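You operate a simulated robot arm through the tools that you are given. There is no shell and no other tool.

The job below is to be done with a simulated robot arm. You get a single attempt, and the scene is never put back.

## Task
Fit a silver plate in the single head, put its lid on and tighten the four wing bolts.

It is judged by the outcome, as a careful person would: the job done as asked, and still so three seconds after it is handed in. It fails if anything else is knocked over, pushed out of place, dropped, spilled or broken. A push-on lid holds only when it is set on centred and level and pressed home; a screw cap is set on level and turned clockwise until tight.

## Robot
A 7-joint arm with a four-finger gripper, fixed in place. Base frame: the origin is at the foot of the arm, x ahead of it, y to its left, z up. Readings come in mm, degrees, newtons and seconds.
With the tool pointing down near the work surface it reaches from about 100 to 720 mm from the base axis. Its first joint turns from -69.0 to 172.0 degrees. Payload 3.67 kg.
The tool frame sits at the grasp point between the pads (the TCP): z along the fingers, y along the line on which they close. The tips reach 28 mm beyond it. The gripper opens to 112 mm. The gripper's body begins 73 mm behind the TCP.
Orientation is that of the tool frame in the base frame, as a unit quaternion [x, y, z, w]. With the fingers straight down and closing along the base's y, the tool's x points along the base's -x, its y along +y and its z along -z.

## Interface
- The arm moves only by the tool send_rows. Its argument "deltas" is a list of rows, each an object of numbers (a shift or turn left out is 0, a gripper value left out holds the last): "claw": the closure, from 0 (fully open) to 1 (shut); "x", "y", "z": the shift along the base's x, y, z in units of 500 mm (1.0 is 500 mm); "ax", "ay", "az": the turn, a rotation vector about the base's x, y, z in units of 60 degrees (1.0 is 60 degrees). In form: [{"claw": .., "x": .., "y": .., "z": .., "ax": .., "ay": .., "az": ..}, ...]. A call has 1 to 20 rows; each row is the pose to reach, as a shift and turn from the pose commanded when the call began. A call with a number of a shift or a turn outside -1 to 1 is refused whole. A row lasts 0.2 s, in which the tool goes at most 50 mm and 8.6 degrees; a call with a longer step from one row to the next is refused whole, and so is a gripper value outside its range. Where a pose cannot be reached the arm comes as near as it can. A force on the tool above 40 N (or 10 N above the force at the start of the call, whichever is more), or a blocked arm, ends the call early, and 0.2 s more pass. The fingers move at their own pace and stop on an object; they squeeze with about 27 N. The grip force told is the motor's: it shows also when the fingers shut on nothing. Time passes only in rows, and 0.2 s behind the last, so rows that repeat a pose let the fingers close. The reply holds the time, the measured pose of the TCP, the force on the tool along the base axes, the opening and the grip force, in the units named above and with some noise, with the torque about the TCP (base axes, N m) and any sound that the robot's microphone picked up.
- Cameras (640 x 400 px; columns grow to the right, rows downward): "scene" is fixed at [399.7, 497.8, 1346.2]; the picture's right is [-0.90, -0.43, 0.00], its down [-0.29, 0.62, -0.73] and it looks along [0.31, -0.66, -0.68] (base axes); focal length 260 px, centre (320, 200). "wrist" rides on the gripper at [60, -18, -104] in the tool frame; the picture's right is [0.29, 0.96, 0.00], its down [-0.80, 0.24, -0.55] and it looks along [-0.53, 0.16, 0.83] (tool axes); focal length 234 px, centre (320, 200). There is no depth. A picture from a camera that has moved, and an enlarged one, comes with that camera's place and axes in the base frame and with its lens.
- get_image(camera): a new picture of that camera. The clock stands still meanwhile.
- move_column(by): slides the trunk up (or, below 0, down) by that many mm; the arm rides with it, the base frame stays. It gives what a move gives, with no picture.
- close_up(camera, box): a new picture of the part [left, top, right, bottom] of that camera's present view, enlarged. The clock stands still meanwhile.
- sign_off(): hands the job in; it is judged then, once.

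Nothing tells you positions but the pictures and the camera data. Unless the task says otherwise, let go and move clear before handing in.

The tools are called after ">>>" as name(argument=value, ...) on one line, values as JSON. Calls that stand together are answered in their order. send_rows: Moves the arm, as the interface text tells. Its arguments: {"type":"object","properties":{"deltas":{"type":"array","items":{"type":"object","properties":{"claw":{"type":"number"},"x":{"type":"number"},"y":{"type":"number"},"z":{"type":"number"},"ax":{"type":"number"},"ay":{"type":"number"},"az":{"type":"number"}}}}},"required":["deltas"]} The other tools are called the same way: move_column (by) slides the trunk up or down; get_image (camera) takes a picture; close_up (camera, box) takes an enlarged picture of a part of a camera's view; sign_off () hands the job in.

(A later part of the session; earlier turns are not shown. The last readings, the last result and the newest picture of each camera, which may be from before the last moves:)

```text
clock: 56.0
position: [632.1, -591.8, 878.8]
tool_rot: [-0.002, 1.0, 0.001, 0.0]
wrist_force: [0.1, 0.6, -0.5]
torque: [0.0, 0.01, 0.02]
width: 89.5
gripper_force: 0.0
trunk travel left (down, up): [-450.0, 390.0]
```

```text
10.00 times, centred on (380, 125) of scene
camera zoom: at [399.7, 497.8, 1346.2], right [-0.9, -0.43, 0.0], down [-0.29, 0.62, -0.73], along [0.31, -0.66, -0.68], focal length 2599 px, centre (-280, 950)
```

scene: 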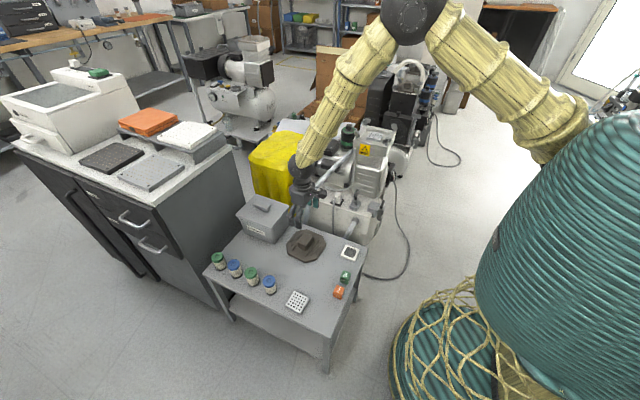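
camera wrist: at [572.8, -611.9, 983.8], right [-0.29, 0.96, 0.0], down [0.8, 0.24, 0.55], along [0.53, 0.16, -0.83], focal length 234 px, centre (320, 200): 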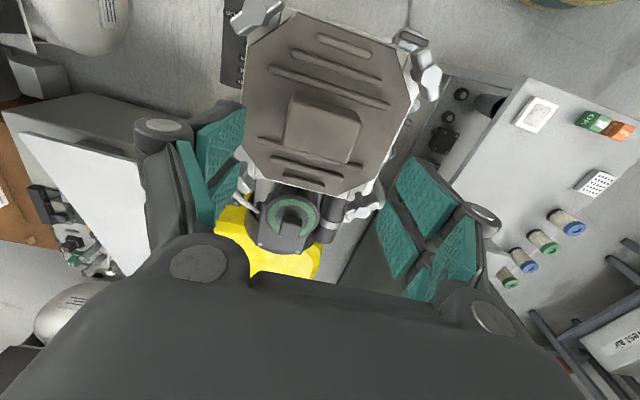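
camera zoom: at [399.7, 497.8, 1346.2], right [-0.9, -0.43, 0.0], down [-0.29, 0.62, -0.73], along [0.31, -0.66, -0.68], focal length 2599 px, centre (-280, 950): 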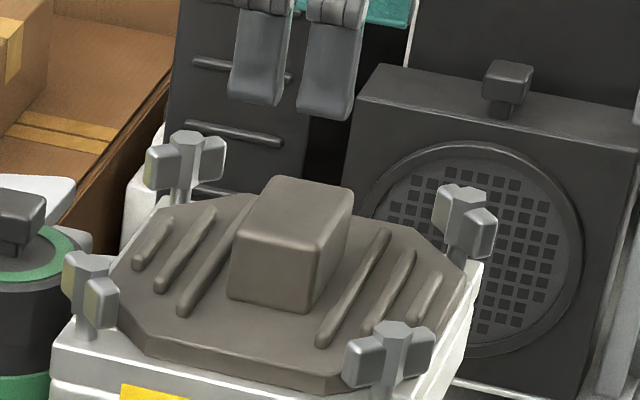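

The lid is seated. Now I'll study the four wing bolts, their heights and wing angles.

>>> close_up(camera="wrist", box=[390, 40, 460, 110])

>>> close_up(camera="wrist", box=[215, 0, 305, 80])

>>> close_up(camera="scene", box=[380, 125, 410, 150])

>>> close_up(camera="scene", box=[355, 120, 385, 145])

>>> close_up(camera="wrist", box=[330, 150, 410, 230])

```text
5.71 times, centred on (425, 75) of wrist
camera zoom: at [572.8, -611.9, 983.8], right [-0.29, 0.96, 0.0], down [0.8, 0.24, 0.55], along [0.53, 0.16, -0.83], focal length 1338 px, centre (-280, 914)
```

zoom: 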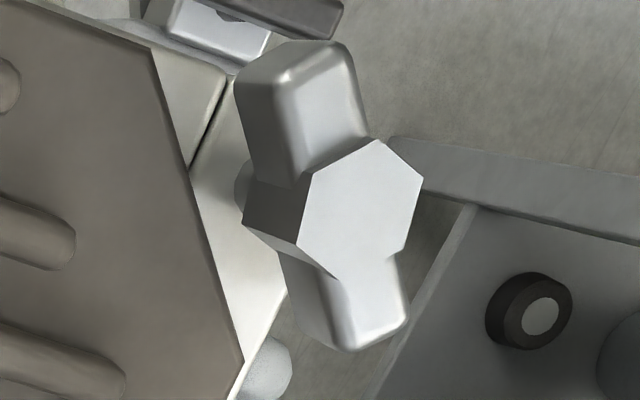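

```text
5.00 times, centred on (260, 40) of wrist
camera zoom: at [572.8, -611.9, 983.8], right [-0.29, 0.96, 0.0], down [0.8, 0.24, 0.55], along [0.53, 0.16, -0.83], focal length 1171 px, centre (620, 1000)
```

zoom: 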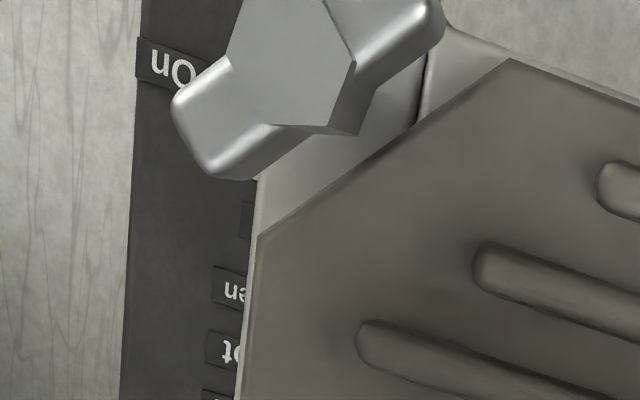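

```text
16.00 times, centred on (395, 138) of scene
camera zoom: at [399.7, 497.8, 1346.2], right [-0.9, -0.43, 0.0], down [-0.29, 0.62, -0.73], along [0.31, -0.66, -0.68], focal length 4158 px, centre (-880, 1200)
```

zoom: 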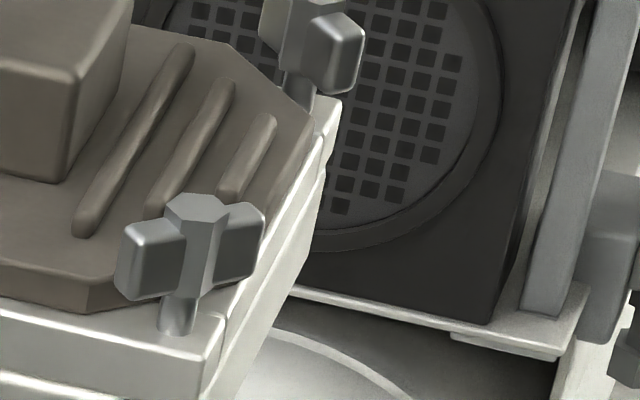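

```text
16.00 times, centred on (370, 132) of scene
camera zoom: at [399.7, 497.8, 1346.2], right [-0.9, -0.43, 0.0], down [-0.29, 0.62, -0.73], along [0.31, -0.66, -0.68], focal length 4158 px, centre (-480, 1280)
```

zoom: 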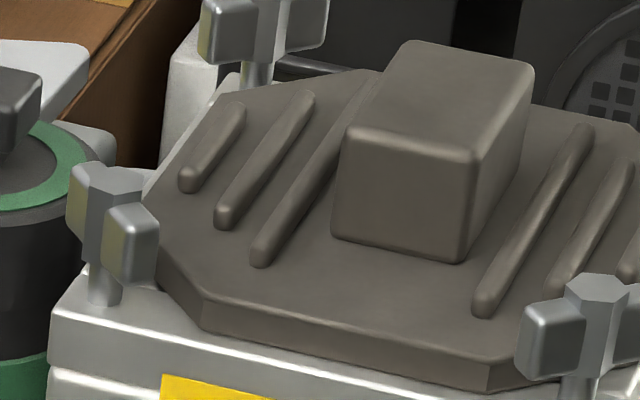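

```text
5.00 times, centred on (370, 190) of wrist
camera zoom: at [572.8, -611.9, 983.8], right [-0.29, 0.96, 0.0], down [0.8, 0.24, 0.55], along [0.53, 0.16, -0.83], focal length 1171 px, centre (70, 250)
```

zoom: 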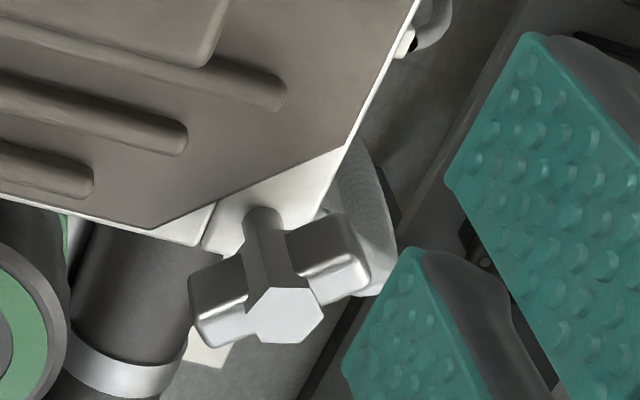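

Hub tops are at z≈787. I place the bolts at about D(567.5,−525.4), B(567.5,−657.4), C(699.6,−525.4) and A(699.6,−657.4), with the wings tangential. I'll start with D, the nearest: move above it with the fingers set to straddle its wing (yaw ≈46°).

>>> send_rows(deltas=[{"x": -0.02, "y": 0.02, "az": 0.13, "claw": 0.5}, {"x": -0.045, "y": 0.045, "az": 0.26}, {"x": -0.07, "y": 0.07, "az": 0.39}, {"x": -0.1, "y": 0.1, "az": 0.52}, {"x": -0.129, "y": 0.133, "az": 0.65}, {"x": -0.129, "y": 0.133, "az": 0.767, "z": -0.02}, {"x": -0.129, "y": 0.133, "az": 0.767, "z": -0.02}])

>>> get_image(camera="wrist")

```text
clock: 57.6
position: [566.1, -524.7, 870.9]
tool_rot: [-0.392, 0.92, -0.001, 0.001]
wrist_force: [-0.5, 0.3, 0.1]
torque: [-0.01, -0.01, -0.01]
width: 55.9
gripper_force: 0.0
trunk travel left (down, up): [-450.0, 390.0]
```

```text
taken
camera wrist: at [539.6, -582.3, 975.3], right [-0.89, 0.46, 0.0], down [0.38, 0.74, 0.55], along [0.25, 0.49, -0.83], focal length 234 px, centre (320, 200)
```

wrist: 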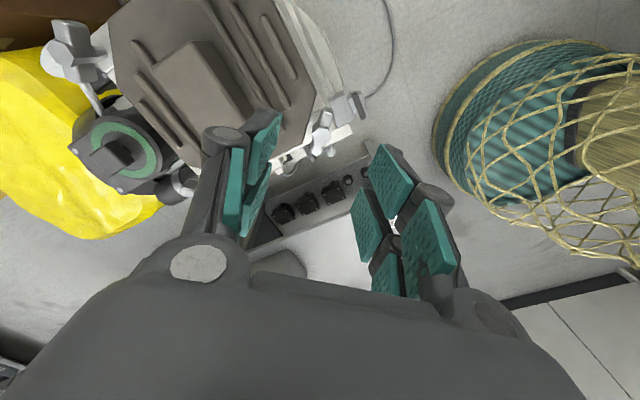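

>>> close_up(camera="wrist", box=[280, 80, 380, 180])

```text
4.00 times, centred on (330, 130) of wrist
camera zoom: at [539.6, -582.3, 975.3], right [-0.89, 0.46, 0.0], down [0.38, 0.74, 0.55], along [0.25, 0.49, -0.83], focal length 937 px, centre (280, 480)
```

zoom: 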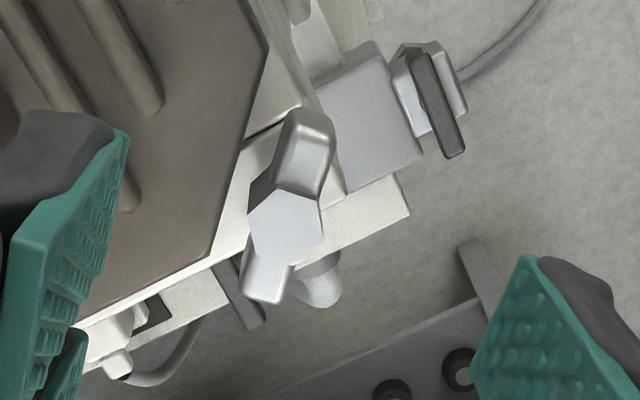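

The bolt is centred under the tool to within about 1 mm. I'll narrow the opening and lower so the fingers straddle the wing, keeping the tips above the lid.

>>> send_rows(deltas=[{"claw": 0.68, "x": -0.002, "y": 0.001, "az": 0.03, "z": -0.03}, {"x": -0.002, "y": 0.001, "az": 0.03, "z": -0.07}, {"x": -0.002, "y": 0.001, "az": 0.03, "z": -0.11}, {"x": -0.002, "y": 0.001, "az": 0.03, "z": -0.14}, {"x": -0.002, "y": 0.001, "az": 0.03, "z": -0.155}, {"x": -0.002, "y": 0.001, "az": 0.03, "z": -0.155}])

>>> get_image(camera="wrist")

>>> close_up(camera="scene", box=[370, 115, 410, 150])

```text
clock: 59.0
position: [564.8, -524.7, 793.5]
tool_rot: [-0.405, 0.914, 0.0, 0.001]
wrist_force: [0.1, 0.1, -0.5]
torque: [-0.01, 0.0, 0.02]
width: 35.6
gripper_force: 0.0
trunk travel left (down, up): [-450.0, 390.0]
```

```text
taken
camera wrist: at [539.6, -583.2, 897.5], right [-0.9, 0.43, 0.0], down [0.36, 0.75, 0.56], along [0.24, 0.5, -0.83], focal length 234 px, centre (320, 200)
```

wrist: 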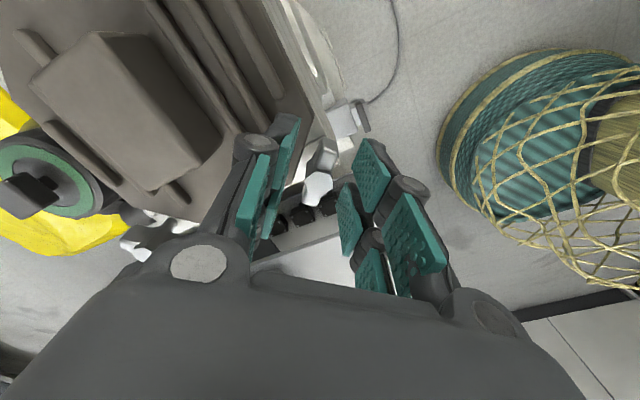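

```text
11.43 times, centred on (390, 132) of scene
camera zoom: at [399.7, 497.8, 1346.2], right [-0.9, -0.43, 0.0], down [-0.29, 0.62, -0.73], along [0.31, -0.66, -0.68], focal length 2970 px, centre (-480, 971)
```

zoom: 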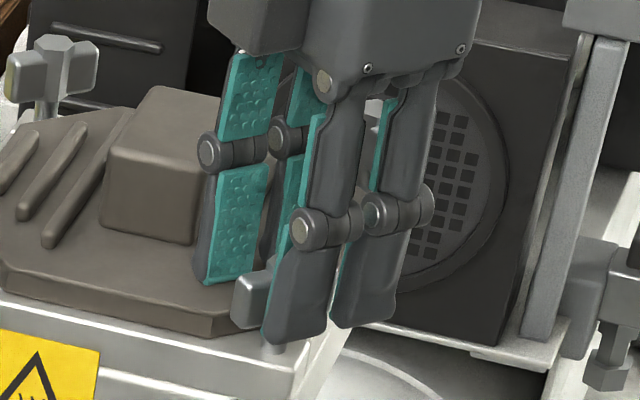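

The fingers straddle D's wing. I'll close on it.

>>> send_rows(deltas=[{"claw": 0.8, "z": -0.004}, {"claw": 1.0, "z": -0.004}, {"claw": 1.0, "z": -0.004}, {"claw": 1.0, "z": -0.004}])

>>> close_up(camera="wrist", box=[240, 90, 420, 270])

```text
clock: 60.0
position: [564.3, -524.2, 790.9]
tool_rot: [-0.406, 0.914, 0.0, 0.0]
wrist_force: [-6.4, 5.8, -5.1]
torque: [0.39, -0.09, -0.7]
width: 10.8
gripper_force: 45.2
trunk travel left (down, up): [-450.0, 390.0]
```

```text
2.22 times, centred on (330, 180) of wrist
camera zoom: at [539.5, -582.8, 895.3], right [-0.9, 0.43, 0.0], down [0.36, 0.75, 0.56], along [0.24, 0.5, -0.83], focal length 520 px, centre (298, 244)
```

zoom: 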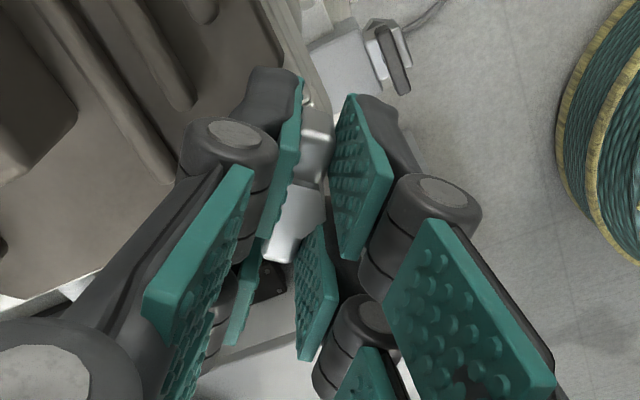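

The grip closed on the wing at 10.8 mm. I'll turn clockwise in small steps and watch the torque.

>>> send_rows(deltas=[{"az": -0.08, "x": -0.0014, "y": 0.0014}, {"az": -0.18, "x": -0.0014, "y": 0.0014}, {"az": -0.28, "x": -0.0014, "y": 0.0014}, {"az": -0.38, "x": -0.0014, "y": 0.0014}, {"az": -0.48, "x": -0.0014, "y": 0.0014}])

```text
clock: 61.2
position: [563.7, -524.5, 790.2]
tool_rot: [-0.165, 0.986, 0.0, 0.0]
wrist_force: [-13.9, 16.3, -3.4]
torque: [0.33, 0.22, 0.11]
width: 11.0
gripper_force: 45.5
trunk travel left (down, up): [-450.0, 390.0]
```

There is some side load on the bolt. I'll look before going further.

>>> close_up(camera="scene", box=[355, 105, 410, 150])

>>> close_up(camera="wrist", box=[200, 60, 440, 280])

```text
8.89 times, centred on (382, 128) of scene
camera zoom: at [399.7, 497.8, 1346.2], right [-0.9, -0.43, 0.0], down [-0.29, 0.62, -0.73], along [0.31, -0.66, -0.68], focal length 2310 px, centre (-236, 844)
```

zoom: 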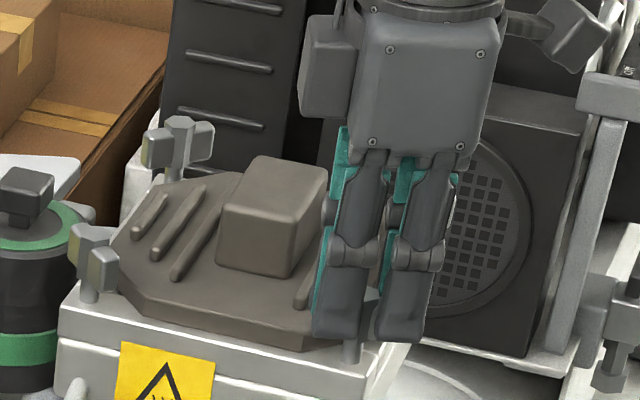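

```text
1.82 times, centred on (320, 170) of wrist
camera zoom: at [514.8, -561.5, 895.4], right [-0.58, 0.81, 0.0], down [0.68, 0.49, 0.55], along [0.45, 0.32, -0.83], focal length 426 px, centre (320, 254)
```

zoom: 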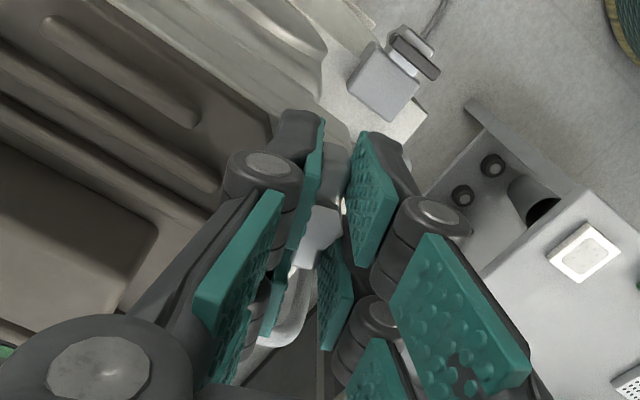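

>>> send_rows(deltas=[{"x": -0.002, "y": 0.002}, {"x": -0.004, "y": 0.004}, {"x": -0.004, "y": 0.004}])

```text
clock: 62.0
position: [564.3, -522.0, 791.9]
tool_rot: [-0.166, 0.986, -0.001, 0.001]
wrist_force: [2.1, -4.4, 5.3]
torque: [-0.56, 1.25, 0.01]
width: 11.1
gripper_force: 44.8
trunk travel left (down, up): [-450.0, 390.0]
```

Side load is relieved. I'll keep turning.

>>> send_rows(deltas=[{"az": -0.1, "x": 0.0004, "y": -0.0008}, {"az": -0.2, "x": 0.0004, "y": -0.0008}, {"az": -0.3, "x": 0.0004, "y": -0.0008}, {"az": -0.4, "x": 0.0004, "y": -0.0008}, {"az": -0.5, "x": 0.0004, "y": -0.0008}])

```text
clock: 63.2
position: [564.3, -522.1, 792.7]
tool_rot: [0.096, 0.995, -0.001, 0.0]
wrist_force: [1.7, 8.2, 0.9]
torque: [-0.08, -0.78, -0.01]
width: 10.9
gripper_force: 45.5
trunk travel left (down, up): [-450.0, 390.0]
```

>>> send_rows(deltas=[{"az": -0.1, "y": 0.0016}, {"az": -0.2, "y": 0.0016}, {"az": -0.3, "y": 0.0016}, {"az": -0.4, "y": 0.0016}, {"az": -0.5, "y": 0.0016}])

```text
clock: 64.4
position: [565.0, -519.5, 791.5]
tool_rot: [0.349, 0.937, -0.001, 0.0]
wrist_force: [8.6, 15.8, -7.6]
torque: [1.18, 0.75, 0.02]
width: 11.0
gripper_force: 44.6
trunk travel left (down, up): [-450.0, 390.0]
```

>>> send_rows(deltas=[{"az": -0.1, "x": 0.002, "y": 0.002}, {"az": -0.2, "x": 0.003, "y": 0.002}, {"az": -0.3, "x": 0.003, "y": 0.002}, {"az": -0.4, "x": 0.003, "y": 0.002}, {"az": -0.5, "x": 0.003, "y": 0.002}])

```text
clock: 65.6
position: [566.7, -520.5, 791.7]
tool_rot: [0.581, 0.814, -0.001, 0.001]
wrist_force: [13.5, 7.4, 3.0]
torque: [-0.36, -0.56, 1.86]
width: 22.9
gripper_force: 45.3
trunk travel left (down, up): [-450.0, 390.0]
```

The torque jumped to 1.86 N·m and the fingers are being pried apart, so the bolt has gone tight after about 90–100°. I'll ease the twist back and look.

>>> send_rows(deltas=[{"az": 0.1}, {"az": 0.2}, {"az": 0.3}, {"az": 0.3}])

>>> close_up(camera="scene", box=[355, 105, 410, 150])

>>> close_up(camera="wrist", box=[200, 60, 440, 280])

```text
clock: 66.6
position: [564.8, -520.0, 790.5]
tool_rot: [0.446, 0.895, 0.001, 0.001]
wrist_force: [11.9, -1.2, 7.7]
torque: [0.04, -0.17, 1.68]
width: 11.8
gripper_force: 44.8
trunk travel left (down, up): [-450.0, 390.0]
```

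```text
8.89 times, centred on (382, 128) of scene
camera zoom: at [399.7, 497.8, 1346.2], right [-0.9, -0.43, 0.0], down [-0.29, 0.62, -0.73], along [0.31, -0.66, -0.68], focal length 2310 px, centre (-236, 844)
```

zoom: 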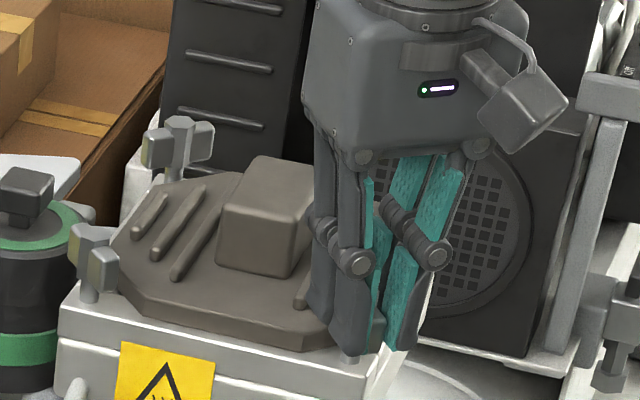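

```text
1.82 times, centred on (320, 170) of wrist
camera zoom: at [516.4, -484.9, 895.2], right [0.59, 0.81, 0.0], down [0.67, -0.49, 0.55], along [0.45, -0.33, -0.83], focal length 426 px, centre (320, 254)
```

zoom: 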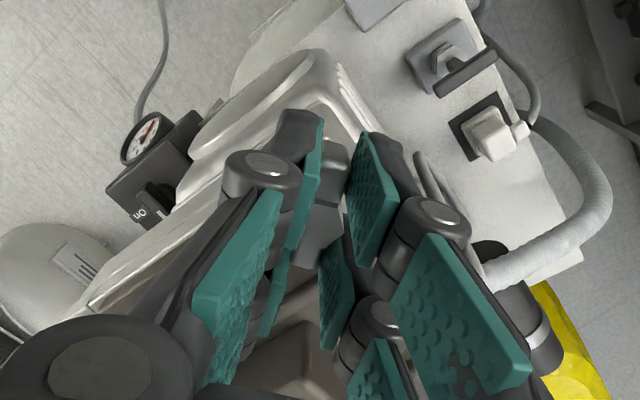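

>>> send_rows(deltas=[{"az": 0.06}, {"az": 0.06, "claw": 0.68}, {"az": 0.06, "claw": 0.68}, {"az": 0.06, "z": 0.04}, {"az": 0.06, "z": 0.1}, {"az": 0.06, "z": 0.16}, {"az": 0.06, "z": 0.16}])

>>> get_image(camera="wrist")

>>> close_up(camera="scene", box=[355, 105, 410, 150])

>>> close_up(camera="wrist", box=[270, 80, 370, 190])

```text
clock: 68.2
position: [565.2, -521.0, 871.9]
tool_rot: [0.418, 0.909, 0.0, -0.001]
wrist_force: [0.3, -0.6, -0.3]
torque: [0.01, 0.0, -0.01]
width: 36.1
gripper_force: 0.1
trunk travel left (down, up): [-450.0, 390.0]
```

```text
taken
camera wrist: at [514.2, -488.7, 976.0], right [0.54, 0.84, 0.0], down [0.7, -0.45, 0.55], along [0.47, -0.3, -0.83], focal length 234 px, centre (320, 200)
```

wrist: 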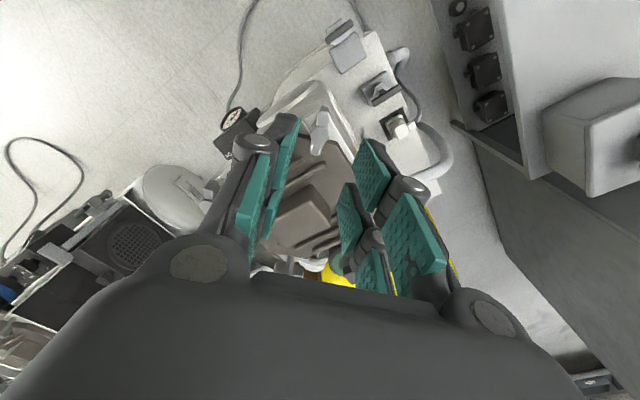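

```text
8.89 times, centred on (382, 128) of scene
camera zoom: at [399.7, 497.8, 1346.2], right [-0.9, -0.43, 0.0], down [-0.29, 0.62, -0.73], along [0.31, -0.66, -0.68], focal length 2310 px, centre (-236, 844)
```

zoom: 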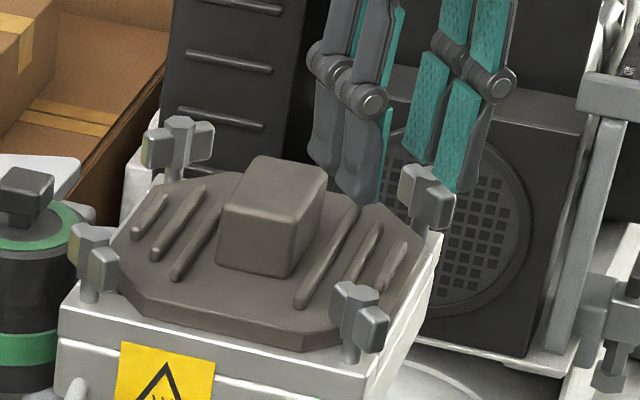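

```text
3.64 times, centred on (320, 135) of wrist
camera zoom: at [514.2, -488.7, 976.0], right [0.54, 0.84, 0.0], down [0.7, -0.45, 0.55], along [0.47, -0.3, -0.83], focal length 852 px, centre (320, 436)
```

zoom: 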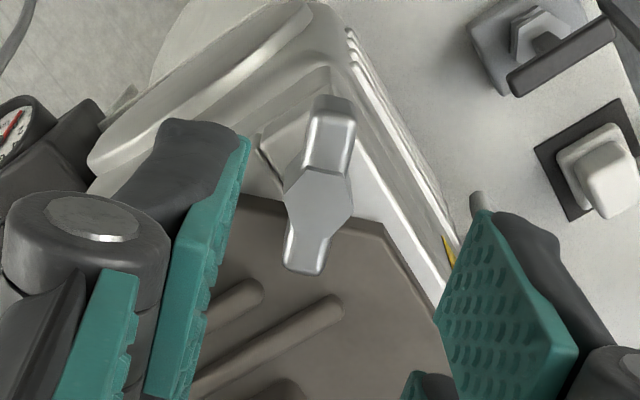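

D's wing has swung 90° and now points over the lid, and it stopped hard, so D is tight. Next is bolt B. I'll move above it and first test in free air whether the wrist can turn the full clockwise range.

>>> send_rows(deltas=[{"x": 0.001, "y": -0.07}, {"x": 0.002, "y": -0.14}, {"x": 0.003, "y": -0.21}, {"x": 0.003, "y": -0.27}, {"x": 0.003, "y": -0.27}])

>>> send_rows(deltas=[{"az": -0.12}, {"az": -0.24}, {"az": -0.36}, {"az": -0.48}, {"az": -0.6}, {"az": -0.72}, {"az": -0.84}, {"az": -0.96}, {"az": -0.96}])

```text
clock: 69.4
position: [565.3, -655.7, 872.8]
tool_rot: [0.416, 0.909, 0.0, 0.001]
wrist_force: [-0.2, 0.6, 0.3]
torque: [-0.03, 0.0, -0.02]
width: 35.8
gripper_force: 0.1
trunk travel left (down, up): [-450.0, 390.0]
```

```text
clock: 71.4
position: [566.7, -655.3, 870.5]
tool_rot: [0.804, 0.594, -0.001, -0.001]
wrist_force: [0.3, 0.8, 0.1]
torque: [0.0, 0.01, 0.01]
width: 36.0
gripper_force: 0.1
trunk travel left (down, up): [-450.0, 390.0]
```

>>> send_rows(deltas=[{"az": -0.12}, {"az": -0.24}, {"az": -0.36}, {"az": -0.48}, {"az": -0.55}, {"az": -0.55}])

```text
clock: 72.8
position: [567.0, -655.5, 870.3]
tool_rot: [0.94, 0.342, -0.001, -0.001]
wrist_force: [-0.7, 0.2, 0.0]
torque: [0.0, -0.03, 0.01]
width: 35.9
gripper_force: 0.1
trunk travel left (down, up): [-450.0, 390.0]
```

The full range works. I'll return to the start angle over B and check alignment.

>>> send_rows(deltas=[{"az": 0.13}, {"az": 0.26}, {"az": 0.39}, {"az": 0.52}, {"az": 0.65}, {"az": 0.78}, {"az": 0.91}, {"az": 0.98}])

>>> send_rows(deltas=[{"az": 0.13}, {"az": 0.26}, {"az": 0.39}, {"az": 0.52}, {"az": 0.603}, {"az": 0.603}])

>>> get_image(camera="wrist")

>>> close_up(camera="wrist", box=[270, 80, 370, 190])

```text
clock: 74.6
position: [567.2, -656.2, 871.2]
tool_rot: [0.649, 0.761, 0.0, 0.001]
wrist_force: [0.1, -0.6, 0.3]
torque: [0.02, 0.0, 0.0]
width: 35.8
gripper_force: 0.1
trunk travel left (down, up): [-450.0, 390.0]
```

```text
clock: 76.0
position: [566.6, -655.3, 870.5]
tool_rot: [0.381, 0.925, 0.0, 0.001]
wrist_force: [-0.7, 0.3, -1.0]
torque: [0.0, 0.02, -0.02]
width: 36.1
gripper_force: 0.0
trunk travel left (down, up): [-450.0, 390.0]
```

```text
taken
camera wrist: at [513.1, -628.1, 975.2], right [0.47, 0.88, 0.0], down [0.73, -0.39, 0.55], along [0.49, -0.26, -0.83], focal length 234 px, centre (320, 200)
```

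wrist: 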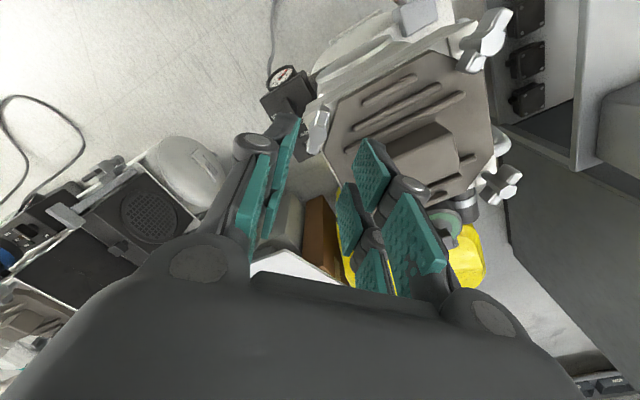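

```text
3.64 times, centred on (320, 135) of wrist
camera zoom: at [513.1, -628.1, 975.2], right [0.47, 0.88, 0.0], down [0.73, -0.39, 0.55], along [0.49, -0.26, -0.83], focal length 852 px, centre (320, 436)
```

zoom: 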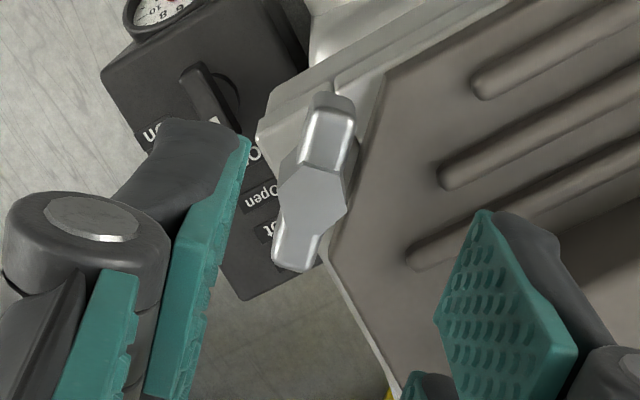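

B's wing is aligned with the fingers, and the panel beside it is far below. I'll correct by about 3 mm and lower onto B.

>>> send_rows(deltas=[{"x": 0.001, "y": -0.006, "z": -0.03}, {"x": 0.001, "y": -0.006, "z": -0.07}, {"x": 0.001, "y": -0.006, "z": -0.11}, {"x": 0.001, "y": -0.006, "z": -0.14}, {"x": 0.001, "y": -0.006, "z": -0.16}, {"x": 0.001, "y": -0.006, "z": -0.16}])

>>> close_up(camera="wrist", box=[240, 90, 400, 250])

>>> close_up(camera="scene", box=[355, 105, 410, 150])

```text
clock: 77.4
position: [567.4, -659.0, 791.0]
tool_rot: [0.382, 0.924, 0.0, 0.001]
wrist_force: [4.2, -3.5, 14.8]
torque: [0.5, -0.15, -0.17]
width: 36.9
gripper_force: 1.0
trunk travel left (down, up): [-450.0, 390.0]
```

```text
2.50 times, centred on (320, 170) of wrist
camera zoom: at [513.0, -630.3, 895.0], right [0.47, 0.88, 0.0], down [0.73, -0.39, 0.56], along [0.49, -0.26, -0.83], focal length 585 px, centre (320, 275)
```

zoom: 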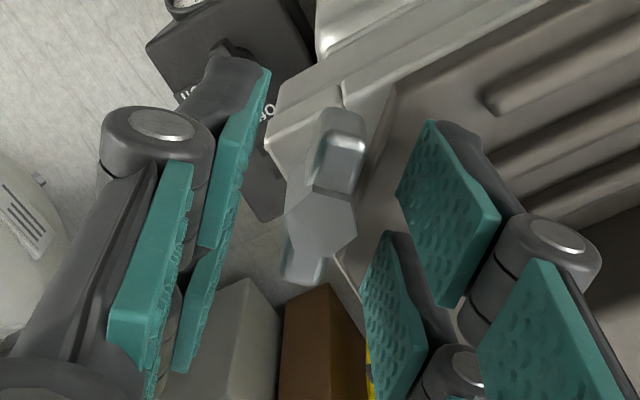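

```text
8.89 times, centred on (382, 128) of scene
camera zoom: at [399.7, 497.8, 1346.2], right [-0.9, -0.43, 0.0], down [-0.29, 0.62, -0.73], along [0.31, -0.66, -0.68], focal length 2310 px, centre (-236, 844)
```

zoom: 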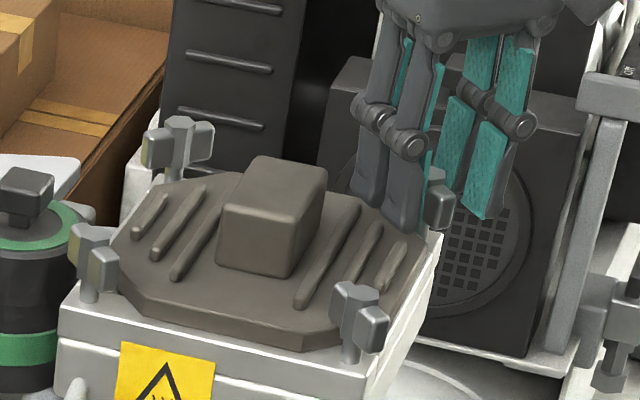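

There's about 15 N of contact under a fingertip. I'll back up a few millimetres and see.

>>> send_rows(deltas=[{"z": 0.004}, {"z": 0.008}, {"z": 0.008}])

>>> get_image(camera="wrist")

>>> close_up(camera="scene", box=[375, 110, 405, 140])

```text
clock: 78.2
position: [565.9, -659.8, 792.9]
tool_rot: [0.382, 0.924, 0.001, 0.0]
wrist_force: [-0.5, -0.5, 0.6]
torque: [-0.01, 0.01, -0.03]
width: 36.0
gripper_force: 0.1
trunk travel left (down, up): [-450.0, 390.0]
```

```text
taken
camera wrist: at [513.1, -631.0, 897.9], right [0.47, 0.88, 0.0], down [0.73, -0.39, 0.55], along [0.49, -0.26, -0.83], focal length 234 px, centre (320, 200)
```

wrist: 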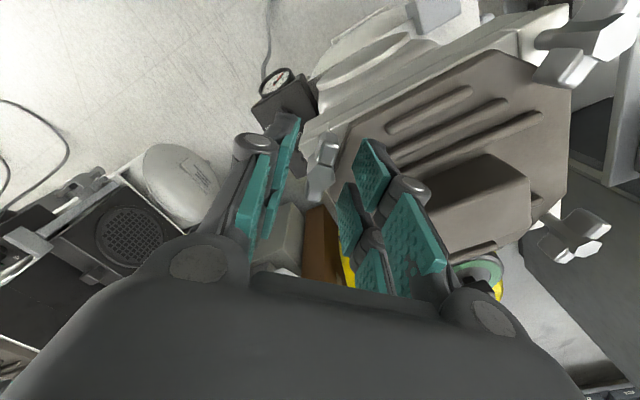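

```text
13.33 times, centred on (390, 125) of scene
camera zoom: at [399.7, 497.8, 1346.2], right [-0.9, -0.43, 0.0], down [-0.29, 0.62, -0.73], along [0.31, -0.66, -0.68], focal length 3465 px, centre (-613, 1200)
```

zoom: 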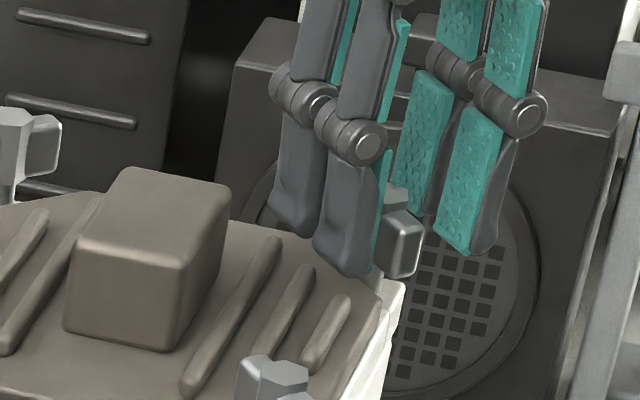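

>>> send_rows(deltas=[{"claw": 0.8, "z": 0.003}, {"claw": 1.0, "z": 0.003}, {"claw": 1.0, "z": 0.003}, {"claw": 1.0, "z": 0.003}])

```text
clock: 79.2
position: [567.4, -658.3, 795.8]
tool_rot: [0.381, 0.924, -0.001, 0.0]
wrist_force: [-0.6, 4.2, -2.9]
torque: [-0.03, -0.18, -0.01]
width: 11.1
gripper_force: 45.0
trunk travel left (down, up): [-450.0, 390.0]
```

B's wing is gripped with little side load. Turning clockwise.

>>> send_rows(deltas=[{"az": -0.1}, {"az": -0.2}, {"az": -0.3}, {"az": -0.4}, {"az": -0.5}])

```text
clock: 80.4
position: [567.5, -659.4, 795.2]
tool_rot: [0.609, 0.793, -0.001, -0.001]
wrist_force: [1.7, 3.0, -8.8]
torque: [0.12, 0.09, -0.01]
width: 10.8
gripper_force: 45.3
trunk travel left (down, up): [-450.0, 390.0]
```

>>> send_rows(deltas=[{"az": -0.1, "z": -0.001}, {"az": -0.2, "z": -0.001}, {"az": -0.3, "z": -0.001}, {"az": -0.4, "z": -0.001}, {"az": -0.5, "z": -0.001}])

```text
clock: 81.6
position: [566.4, -659.4, 795.4]
tool_rot: [0.793, 0.609, 0.0, 0.0]
wrist_force: [-3.6, 3.5, -9.6]
torque: [-0.5, 0.36, 0.02]
width: 11.2
gripper_force: 44.5
trunk travel left (down, up): [-450.0, 390.0]
```

>>> send_rows(deltas=[{"az": -0.1}, {"az": -0.2}, {"az": -0.3}, {"az": -0.4}, {"az": -0.5}])

```text
clock: 82.8
position: [566.0, -659.2, 794.1]
tool_rot: [0.924, 0.383, -0.001, -0.001]
wrist_force: [-11.7, 4.3, -6.2]
torque: [-0.12, 0.59, 0.02]
width: 11.1
gripper_force: 44.4
trunk travel left (down, up): [-450.0, 390.0]
```

>>> send_rows(deltas=[{"az": -0.05, "x": -0.001}, {"az": -0.1, "x": -0.0015}, {"az": -0.15, "x": -0.0015}])

```text
clock: 83.6
position: [566.6, -659.0, 796.4]
tool_rot: [0.951, 0.31, -0.001, -0.001]
wrist_force: [-10.6, 7.3, -6.4]
torque: [0.03, 0.34, 1.94]
width: 11.8
gripper_force: 45.0
trunk travel left (down, up): [-450.0, 390.0]
```

B came up tight as well (1.94 N·m at about 92° of turn). I'll release it and rise.

>>> send_rows(deltas=[{"az": 0.06}, {"az": 0.11}, {"az": 0.11, "claw": 0.68}, {"az": 0.11, "claw": 0.68}, {"az": 0.11, "z": 0.04}, {"az": 0.11, "z": 0.1}, {"az": 0.11, "z": 0.16}, {"az": 0.11, "z": 0.16}])

>>> get_image(camera="wrist")

>>> close_up(camera="scene", box=[355, 105, 410, 150])

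```text
clock: 85.4
position: [565.7, -660.8, 875.4]
tool_rot: [0.931, 0.364, 0.0, 0.0]
wrist_force: [0.9, -0.1, 0.1]
torque: [0.04, -0.03, 0.04]
width: 35.7
gripper_force: 0.0
trunk travel left (down, up): [-450.0, 390.0]
```

```text
taken
camera wrist: at [599.6, -607.9, 980.1], right [0.86, -0.51, 0.0], down [-0.42, -0.72, 0.55], along [-0.28, -0.48, -0.83], focal length 234 px, centre (320, 200)
```

wrist: 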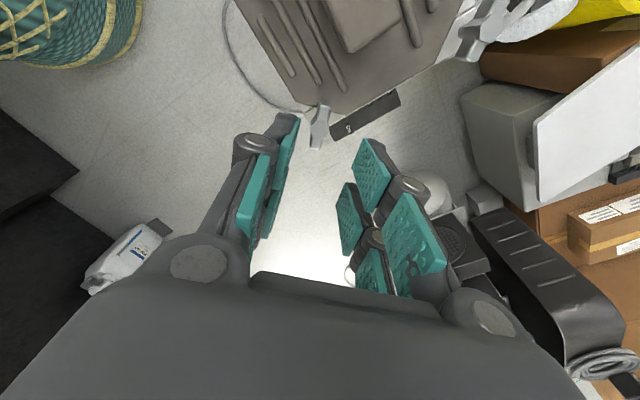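

```text
8.89 times, centred on (382, 128) of scene
camera zoom: at [399.7, 497.8, 1346.2], right [-0.9, -0.43, 0.0], down [-0.29, 0.62, -0.73], along [0.31, -0.66, -0.68], focal length 2310 px, centre (-236, 844)
```

zoom: 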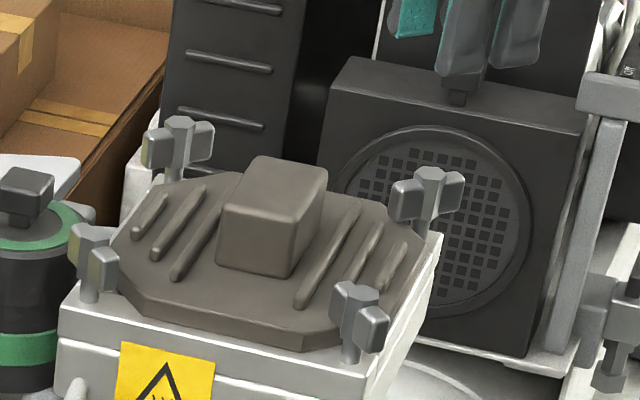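

B's wing now points radially, like D's. Next is C: I'll cross over the lid at a safe height while turning back to yaw −45°.

>>> send_rows(deltas=[{"az": 0.12, "x": 0.02, "y": 0.02}, {"az": 0.24, "x": 0.05, "y": 0.05}, {"az": 0.36, "x": 0.08, "y": 0.08}, {"az": 0.48, "x": 0.11, "y": 0.11}, {"az": 0.6, "x": 0.14, "y": 0.14}, {"az": 0.72, "x": 0.17, "y": 0.17}, {"az": 0.84, "x": 0.2, "y": 0.2}, {"az": 0.96, "x": 0.23, "y": 0.23}])

>>> send_rows(deltas=[{"az": 0.12, "x": 0.02, "y": 0.022}, {"az": 0.24, "x": 0.04, "y": 0.044}, {"az": 0.36, "x": 0.042, "y": 0.046}, {"az": 0.48, "x": 0.042, "y": 0.046}, {"az": 0.58, "x": 0.042, "y": 0.046}, {"az": 0.58, "x": 0.042, "y": 0.046}])

>>> get_image(camera="wrist")

>>> close_up(camera="wrist", box=[270, 80, 370, 190])

```text
clock: 87.2
position: [681.6, -544.7, 876.4]
tool_rot: [0.641, 0.768, -0.001, 0.0]
wrist_force: [0.1, 0.1, -0.5]
torque: [-0.05, 0.01, -0.02]
width: 35.9
gripper_force: 0.0
trunk travel left (down, up): [-450.0, 390.0]
```

```text
clock: 88.6
position: [702.9, -521.6, 876.9]
tool_rot: [0.382, 0.924, -0.001, 0.001]
wrist_force: [-0.3, 0.0, -0.1]
torque: [0.0, -0.01, -0.03]
width: 35.7
gripper_force: 0.1
trunk travel left (down, up): [-450.0, 390.0]
```

```text
taken
camera wrist: at [649.0, -493.1, 980.2], right [0.47, 0.88, 0.0], down [0.73, -0.39, 0.55], along [0.49, -0.26, -0.83], focal length 234 px, centre (320, 200)
```

wrist: 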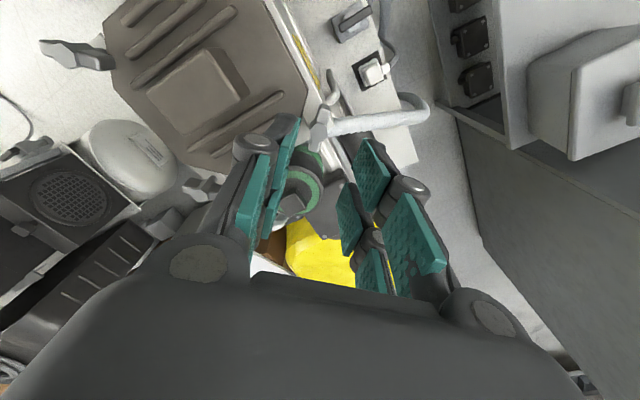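

```text
3.64 times, centred on (320, 135) of wrist
camera zoom: at [649.0, -493.1, 980.2], right [0.47, 0.88, 0.0], down [0.73, -0.39, 0.55], along [0.49, -0.26, -0.83], focal length 852 px, centre (320, 436)
```

zoom: 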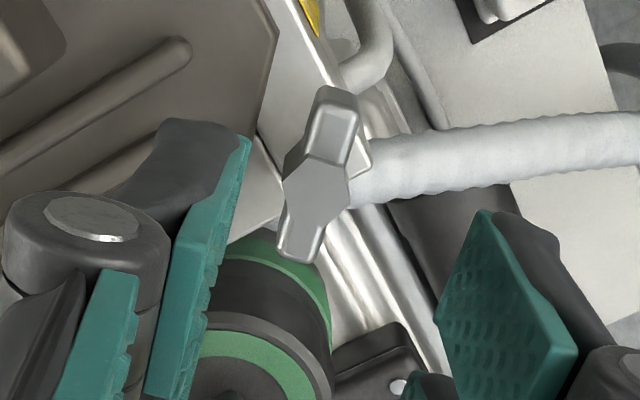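

C is well aligned (sub-millimetre offset). I'll lower onto it.

>>> send_rows(deltas=[{"x": -0.001, "y": -0.0014, "z": -0.03}, {"x": -0.001, "y": -0.0014, "z": -0.07}, {"x": -0.001, "y": -0.0014, "z": -0.11}, {"x": -0.001, "y": -0.0014, "z": -0.14}, {"x": -0.001, "y": -0.0014, "z": -0.16}, {"x": -0.001, "y": -0.0014, "z": -0.16}])

>>> close_up(camera="wrist", box=[240, 90, 400, 250])

>>> close_up(camera="scene", box=[345, 105, 400, 150])

```text
clock: 90.0
position: [700.7, -521.2, 794.1]
tool_rot: [0.382, 0.924, -0.001, 0.001]
wrist_force: [0.5, 0.0, 0.4]
torque: [-0.02, 0.02, 0.0]
width: 35.7
gripper_force: 0.1
trunk travel left (down, up): [-450.0, 390.0]
```

```text
2.50 times, centred on (320, 170) of wrist
camera zoom: at [647.6, -493.1, 899.1], right [0.47, 0.88, 0.0], down [0.73, -0.39, 0.55], along [0.49, -0.26, -0.83], focal length 585 px, centre (320, 275)
```

zoom: 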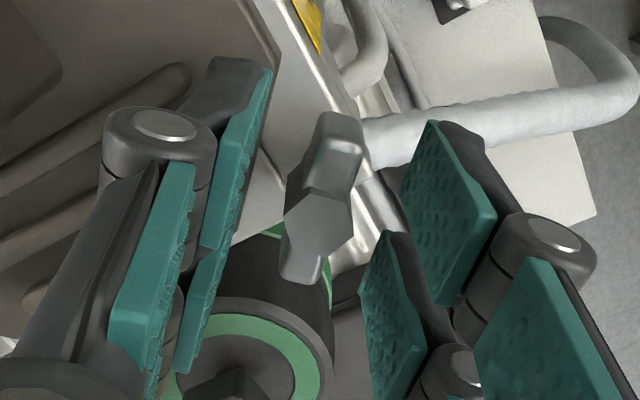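

```text
8.89 times, centred on (372, 128) of scene
camera zoom: at [399.7, 497.8, 1346.2], right [-0.9, -0.43, 0.0], down [-0.29, 0.62, -0.73], along [0.31, -0.66, -0.68], focal length 2310 px, centre (-147, 844)
```

zoom: 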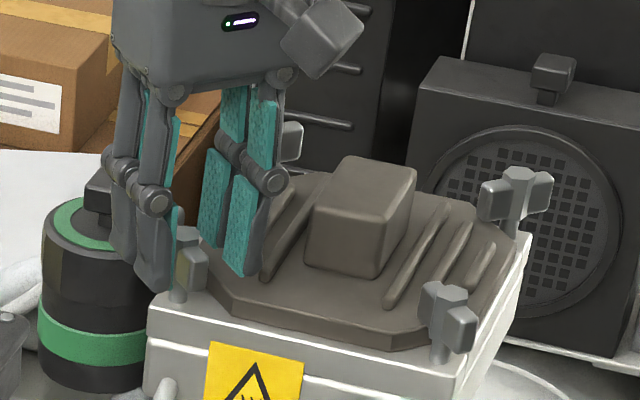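

>>> send_rows(deltas=[{"claw": 0.8}, {"claw": 1.0}, {"claw": 1.0}, {"claw": 1.0}])

```text
clock: 91.0
position: [701.2, -521.5, 794.7]
tool_rot: [0.382, 0.924, 0.0, -0.001]
wrist_force: [1.1, 1.0, -0.8]
torque: [-0.13, -0.22, -0.01]
width: 10.9
gripper_force: 44.9
trunk travel left (down, up): [-450.0, 390.0]
```

C's wing is gripped squarely. Turning clockwise.

>>> send_rows(deltas=[{"az": -0.1}, {"az": -0.2}, {"az": -0.3}, {"az": -0.4}, {"az": -0.5}, {"az": -0.6}, {"az": -0.7}])

```text
clock: 92.6
position: [702.6, -520.8, 794.3]
tool_rot: [0.688, 0.726, -0.001, -0.001]
wrist_force: [7.5, 13.3, -11.0]
torque: [0.48, -0.1, -0.02]
width: 11.4
gripper_force: 44.8
trunk travel left (down, up): [-450.0, 390.0]
```

>>> send_rows(deltas=[{"az": -0.1, "x": 0.0014, "y": 0.002, "z": -0.0015}, {"az": -0.2, "x": 0.0014, "y": 0.002, "z": -0.0015}, {"az": -0.3, "x": 0.0014, "y": 0.002, "z": -0.0015}, {"az": -0.4, "x": 0.0014, "y": 0.002, "z": -0.0015}, {"az": -0.5, "x": 0.0014, "y": 0.002, "z": -0.0015}, {"az": -0.6, "x": 0.0014, "y": 0.002, "z": -0.0015}, {"az": -0.7, "x": 0.0014, "y": 0.002, "z": -0.0015}])

```text
clock: 94.2
position: [705.5, -521.5, 794.5]
tool_rot: [0.903, 0.43, -0.001, 0.0]
wrist_force: [16.2, 0.1, -6.7]
torque: [-0.32, -0.19, 0.01]
width: 11.0
gripper_force: 45.4
trunk travel left (down, up): [-450.0, 390.0]
```

>>> send_rows(deltas=[{"az": -0.06, "x": 0.002}, {"az": -0.12, "x": 0.002}, {"az": -0.18, "x": 0.002}, {"az": -0.24, "x": 0.002}])

```text
clock: 95.2
position: [705.6, -521.5, 794.9]
tool_rot: [0.949, 0.314, -0.001, 0.0]
wrist_force: [14.1, -8.3, 2.4]
torque: [-0.63, 0.16, 1.94]
width: 11.1
gripper_force: 45.0
trunk travel left (down, up): [-450.0, 390.0]
```

C is tight too (1.94 N·m). Releasing it and rising.

>>> send_rows(deltas=[{"az": 0.06}, {"az": 0.11}, {"az": 0.11, "claw": 0.68}, {"az": 0.11, "claw": 0.68}, {"az": 0.11, "z": 0.04}, {"az": 0.11, "z": 0.1}, {"az": 0.11, "z": 0.16}, {"az": 0.11, "z": 0.16}])

>>> close_up(camera="scene", box=[345, 105, 410, 155])

```text
clock: 97.0
position: [703.9, -520.3, 875.4]
tool_rot: [0.929, 0.369, -0.001, -0.001]
wrist_force: [-0.3, -0.3, 0.0]
torque: [0.01, -0.02, 0.02]
width: 35.9
gripper_force: 0.2
trunk travel left (down, up): [-450.0, 390.0]
```

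```text
8.00 times, centred on (378, 130) of scene
camera zoom: at [399.7, 497.8, 1346.2], right [-0.9, -0.43, 0.0], down [-0.29, 0.62, -0.73], along [0.31, -0.66, -0.68], focal length 2079 px, centre (-140, 760)
```

zoom: 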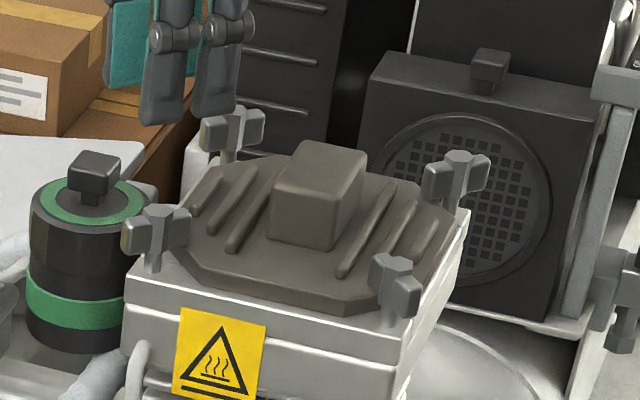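

Three bolts are done. The last is A at about (702,−657.5), the farthest. I'll move above it at a safe height while turning the yaw back to +45°.

>>> send_rows(deltas=[{"az": 0.12, "y": -0.03}, {"az": 0.24, "y": -0.07}, {"az": 0.36, "y": -0.11, "x": -0.001}, {"az": 0.48, "y": -0.15, "x": -0.002}, {"az": 0.6, "y": -0.19, "x": -0.003}, {"az": 0.72, "y": -0.23, "x": -0.004}, {"az": 0.84, "y": -0.26, "x": -0.004}, {"az": 0.96, "y": -0.275, "x": -0.004}, {"az": 0.96, "y": -0.275, "x": -0.004}])

```text
clock: 99.0
position: [701.9, -657.3, 876.6]
tool_rot: [0.637, 0.771, 0.0, 0.0]
wrist_force: [0.6, -0.5, -0.5]
torque: [-0.02, -0.02, -0.02]
width: 35.8
gripper_force: 0.1
trunk travel left (down, up): [-450.0, 390.0]
```

>>> send_rows(deltas=[{"az": 0.13}, {"az": 0.26}, {"az": 0.39}, {"az": 0.52}, {"az": 0.65}, {"az": 0.78}, {"az": 0.91}, {"az": 0.98}])

>>> send_rows(deltas=[{"az": 0.13}, {"az": 0.26}, {"az": 0.39}, {"az": 0.52}, {"az": 0.65}, {"az": 0.78}, {"az": 0.91}, {"az": 0.99}, {"az": 0.99}])

>>> get_image(camera="wrist")

>>> close_up(camera="wrist", box=[270, 80, 370, 190])

```text
clock: 100.8
position: [701.5, -657.3, 875.4]
tool_rot: [0.176, 0.984, 0.0, 0.001]
wrist_force: [0.1, 1.2, -0.5]
torque: [-0.01, 0.0, 0.03]
width: 36.0
gripper_force: 0.0
trunk travel left (down, up): [-450.0, 390.0]
```

```text
clock: 102.8
position: [701.8, -657.8, 874.1]
tool_rot: [-0.334, 0.943, 0.001, 0.001]
wrist_force: [-0.5, 1.1, 0.1]
torque: [0.0, -0.03, 0.01]
width: 35.9
gripper_force: 0.1
trunk travel left (down, up): [-450.0, 390.0]
```

```text
taken
camera wrist: at [668.1, -711.9, 979.1], right [-0.83, 0.56, 0.0], down [0.47, 0.69, 0.56], along [0.31, 0.46, -0.83], focal length 234 px, centre (320, 200)
```

wrist: 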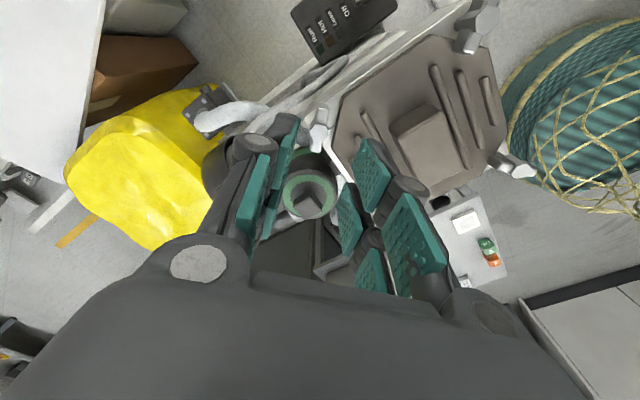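

```text
3.64 times, centred on (320, 135) of wrist
camera zoom: at [668.1, -711.9, 979.1], right [-0.83, 0.56, 0.0], down [0.47, 0.69, 0.56], along [0.31, 0.46, -0.83], focal length 852 px, centre (320, 436)
```

zoom: 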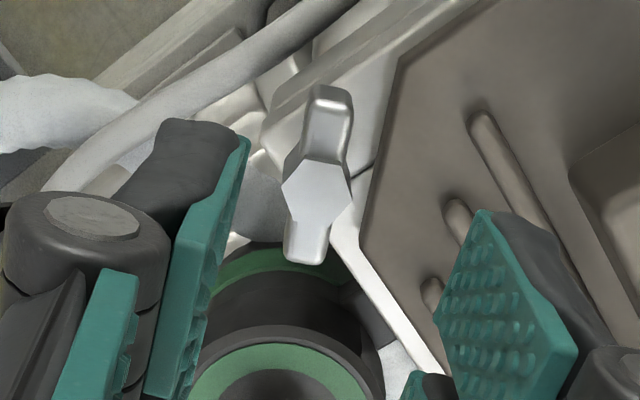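

A's hub is centred, with the wing about 6.5° off. I'll align and lower in two stages, watching the nearby pipe.

>>> send_rows(deltas=[{"az": 0.108, "x": 0.001, "y": -0.001, "z": -0.02}, {"az": 0.108, "x": 0.001, "y": -0.001, "z": -0.06}, {"az": 0.108, "x": 0.001, "y": -0.001, "z": -0.1}, {"az": 0.108, "x": 0.001, "y": -0.001, "z": -0.12}, {"az": 0.108, "x": 0.001, "y": -0.001, "z": -0.12}])

>>> close_up(camera="wrist", box=[220, 70, 420, 270])

>>> close_up(camera="scene", box=[345, 95, 410, 155])

```text
clock: 104.0
position: [702.6, -658.0, 815.0]
tool_rot: [-0.387, 0.922, 0.0, 0.001]
wrist_force: [-0.3, -0.2, 0.4]
torque: [0.01, -0.01, -0.01]
width: 35.9
gripper_force: 0.0
trunk travel left (down, up): [-450.0, 390.0]
```

```text
2.00 times, centred on (320, 170) of wrist
camera zoom: at [674.8, -715.4, 919.2], right [-0.89, 0.47, 0.0], down [0.39, 0.74, 0.56], along [0.26, 0.49, -0.83], focal length 468 px, centre (320, 260)
```

zoom: 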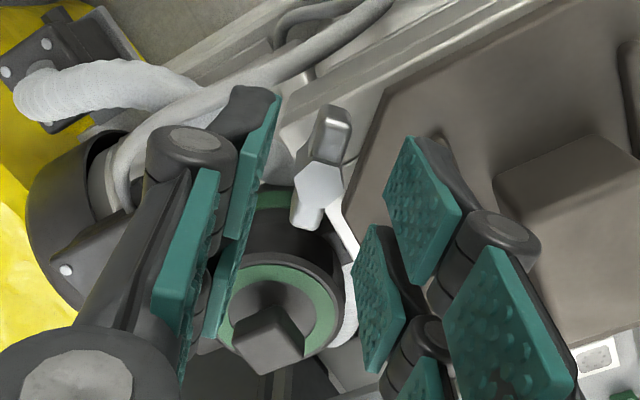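

```text
6.67 times, centred on (378, 125) of scene
camera zoom: at [399.7, 497.8, 1346.2], right [-0.9, -0.43, 0.0], down [-0.29, 0.62, -0.73], along [0.31, -0.66, -0.68], focal length 1732 px, centre (-63, 700)
```

zoom: 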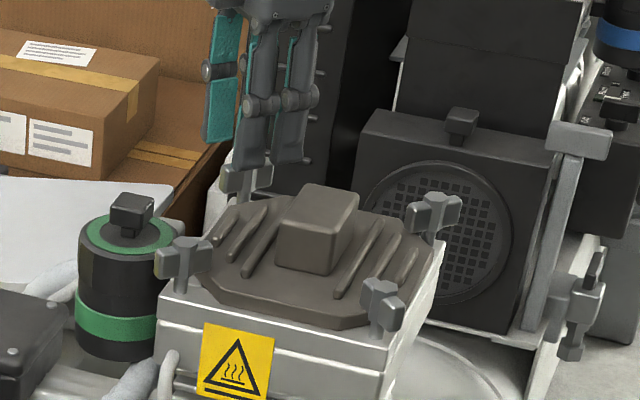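

>>> send_rows(deltas=[{"z": -0.016}, {"z": -0.03}, {"z": -0.038}, {"z": -0.038}])

```text
clock: 105.0
position: [702.3, -658.6, 796.8]
tool_rot: [-0.387, 0.922, 0.001, 0.001]
wrist_force: [0.0, -0.5, 0.5]
torque: [0.03, 0.0, 0.0]
width: 35.7
gripper_force: 0.2
trunk travel left (down, up): [-450.0, 390.0]
```

No contact. Closing on A's wing.

>>> send_rows(deltas=[{"claw": 0.8}, {"claw": 1.0}, {"claw": 1.0}, {"claw": 1.0}])

```text
clock: 106.0
position: [703.0, -658.8, 795.4]
tool_rot: [-0.386, 0.922, 0.0, 0.001]
wrist_force: [1.4, -1.4, -0.7]
torque: [-0.07, -0.03, -0.15]
width: 10.9
gripper_force: 45.1
trunk travel left (down, up): [-450.0, 390.0]
```

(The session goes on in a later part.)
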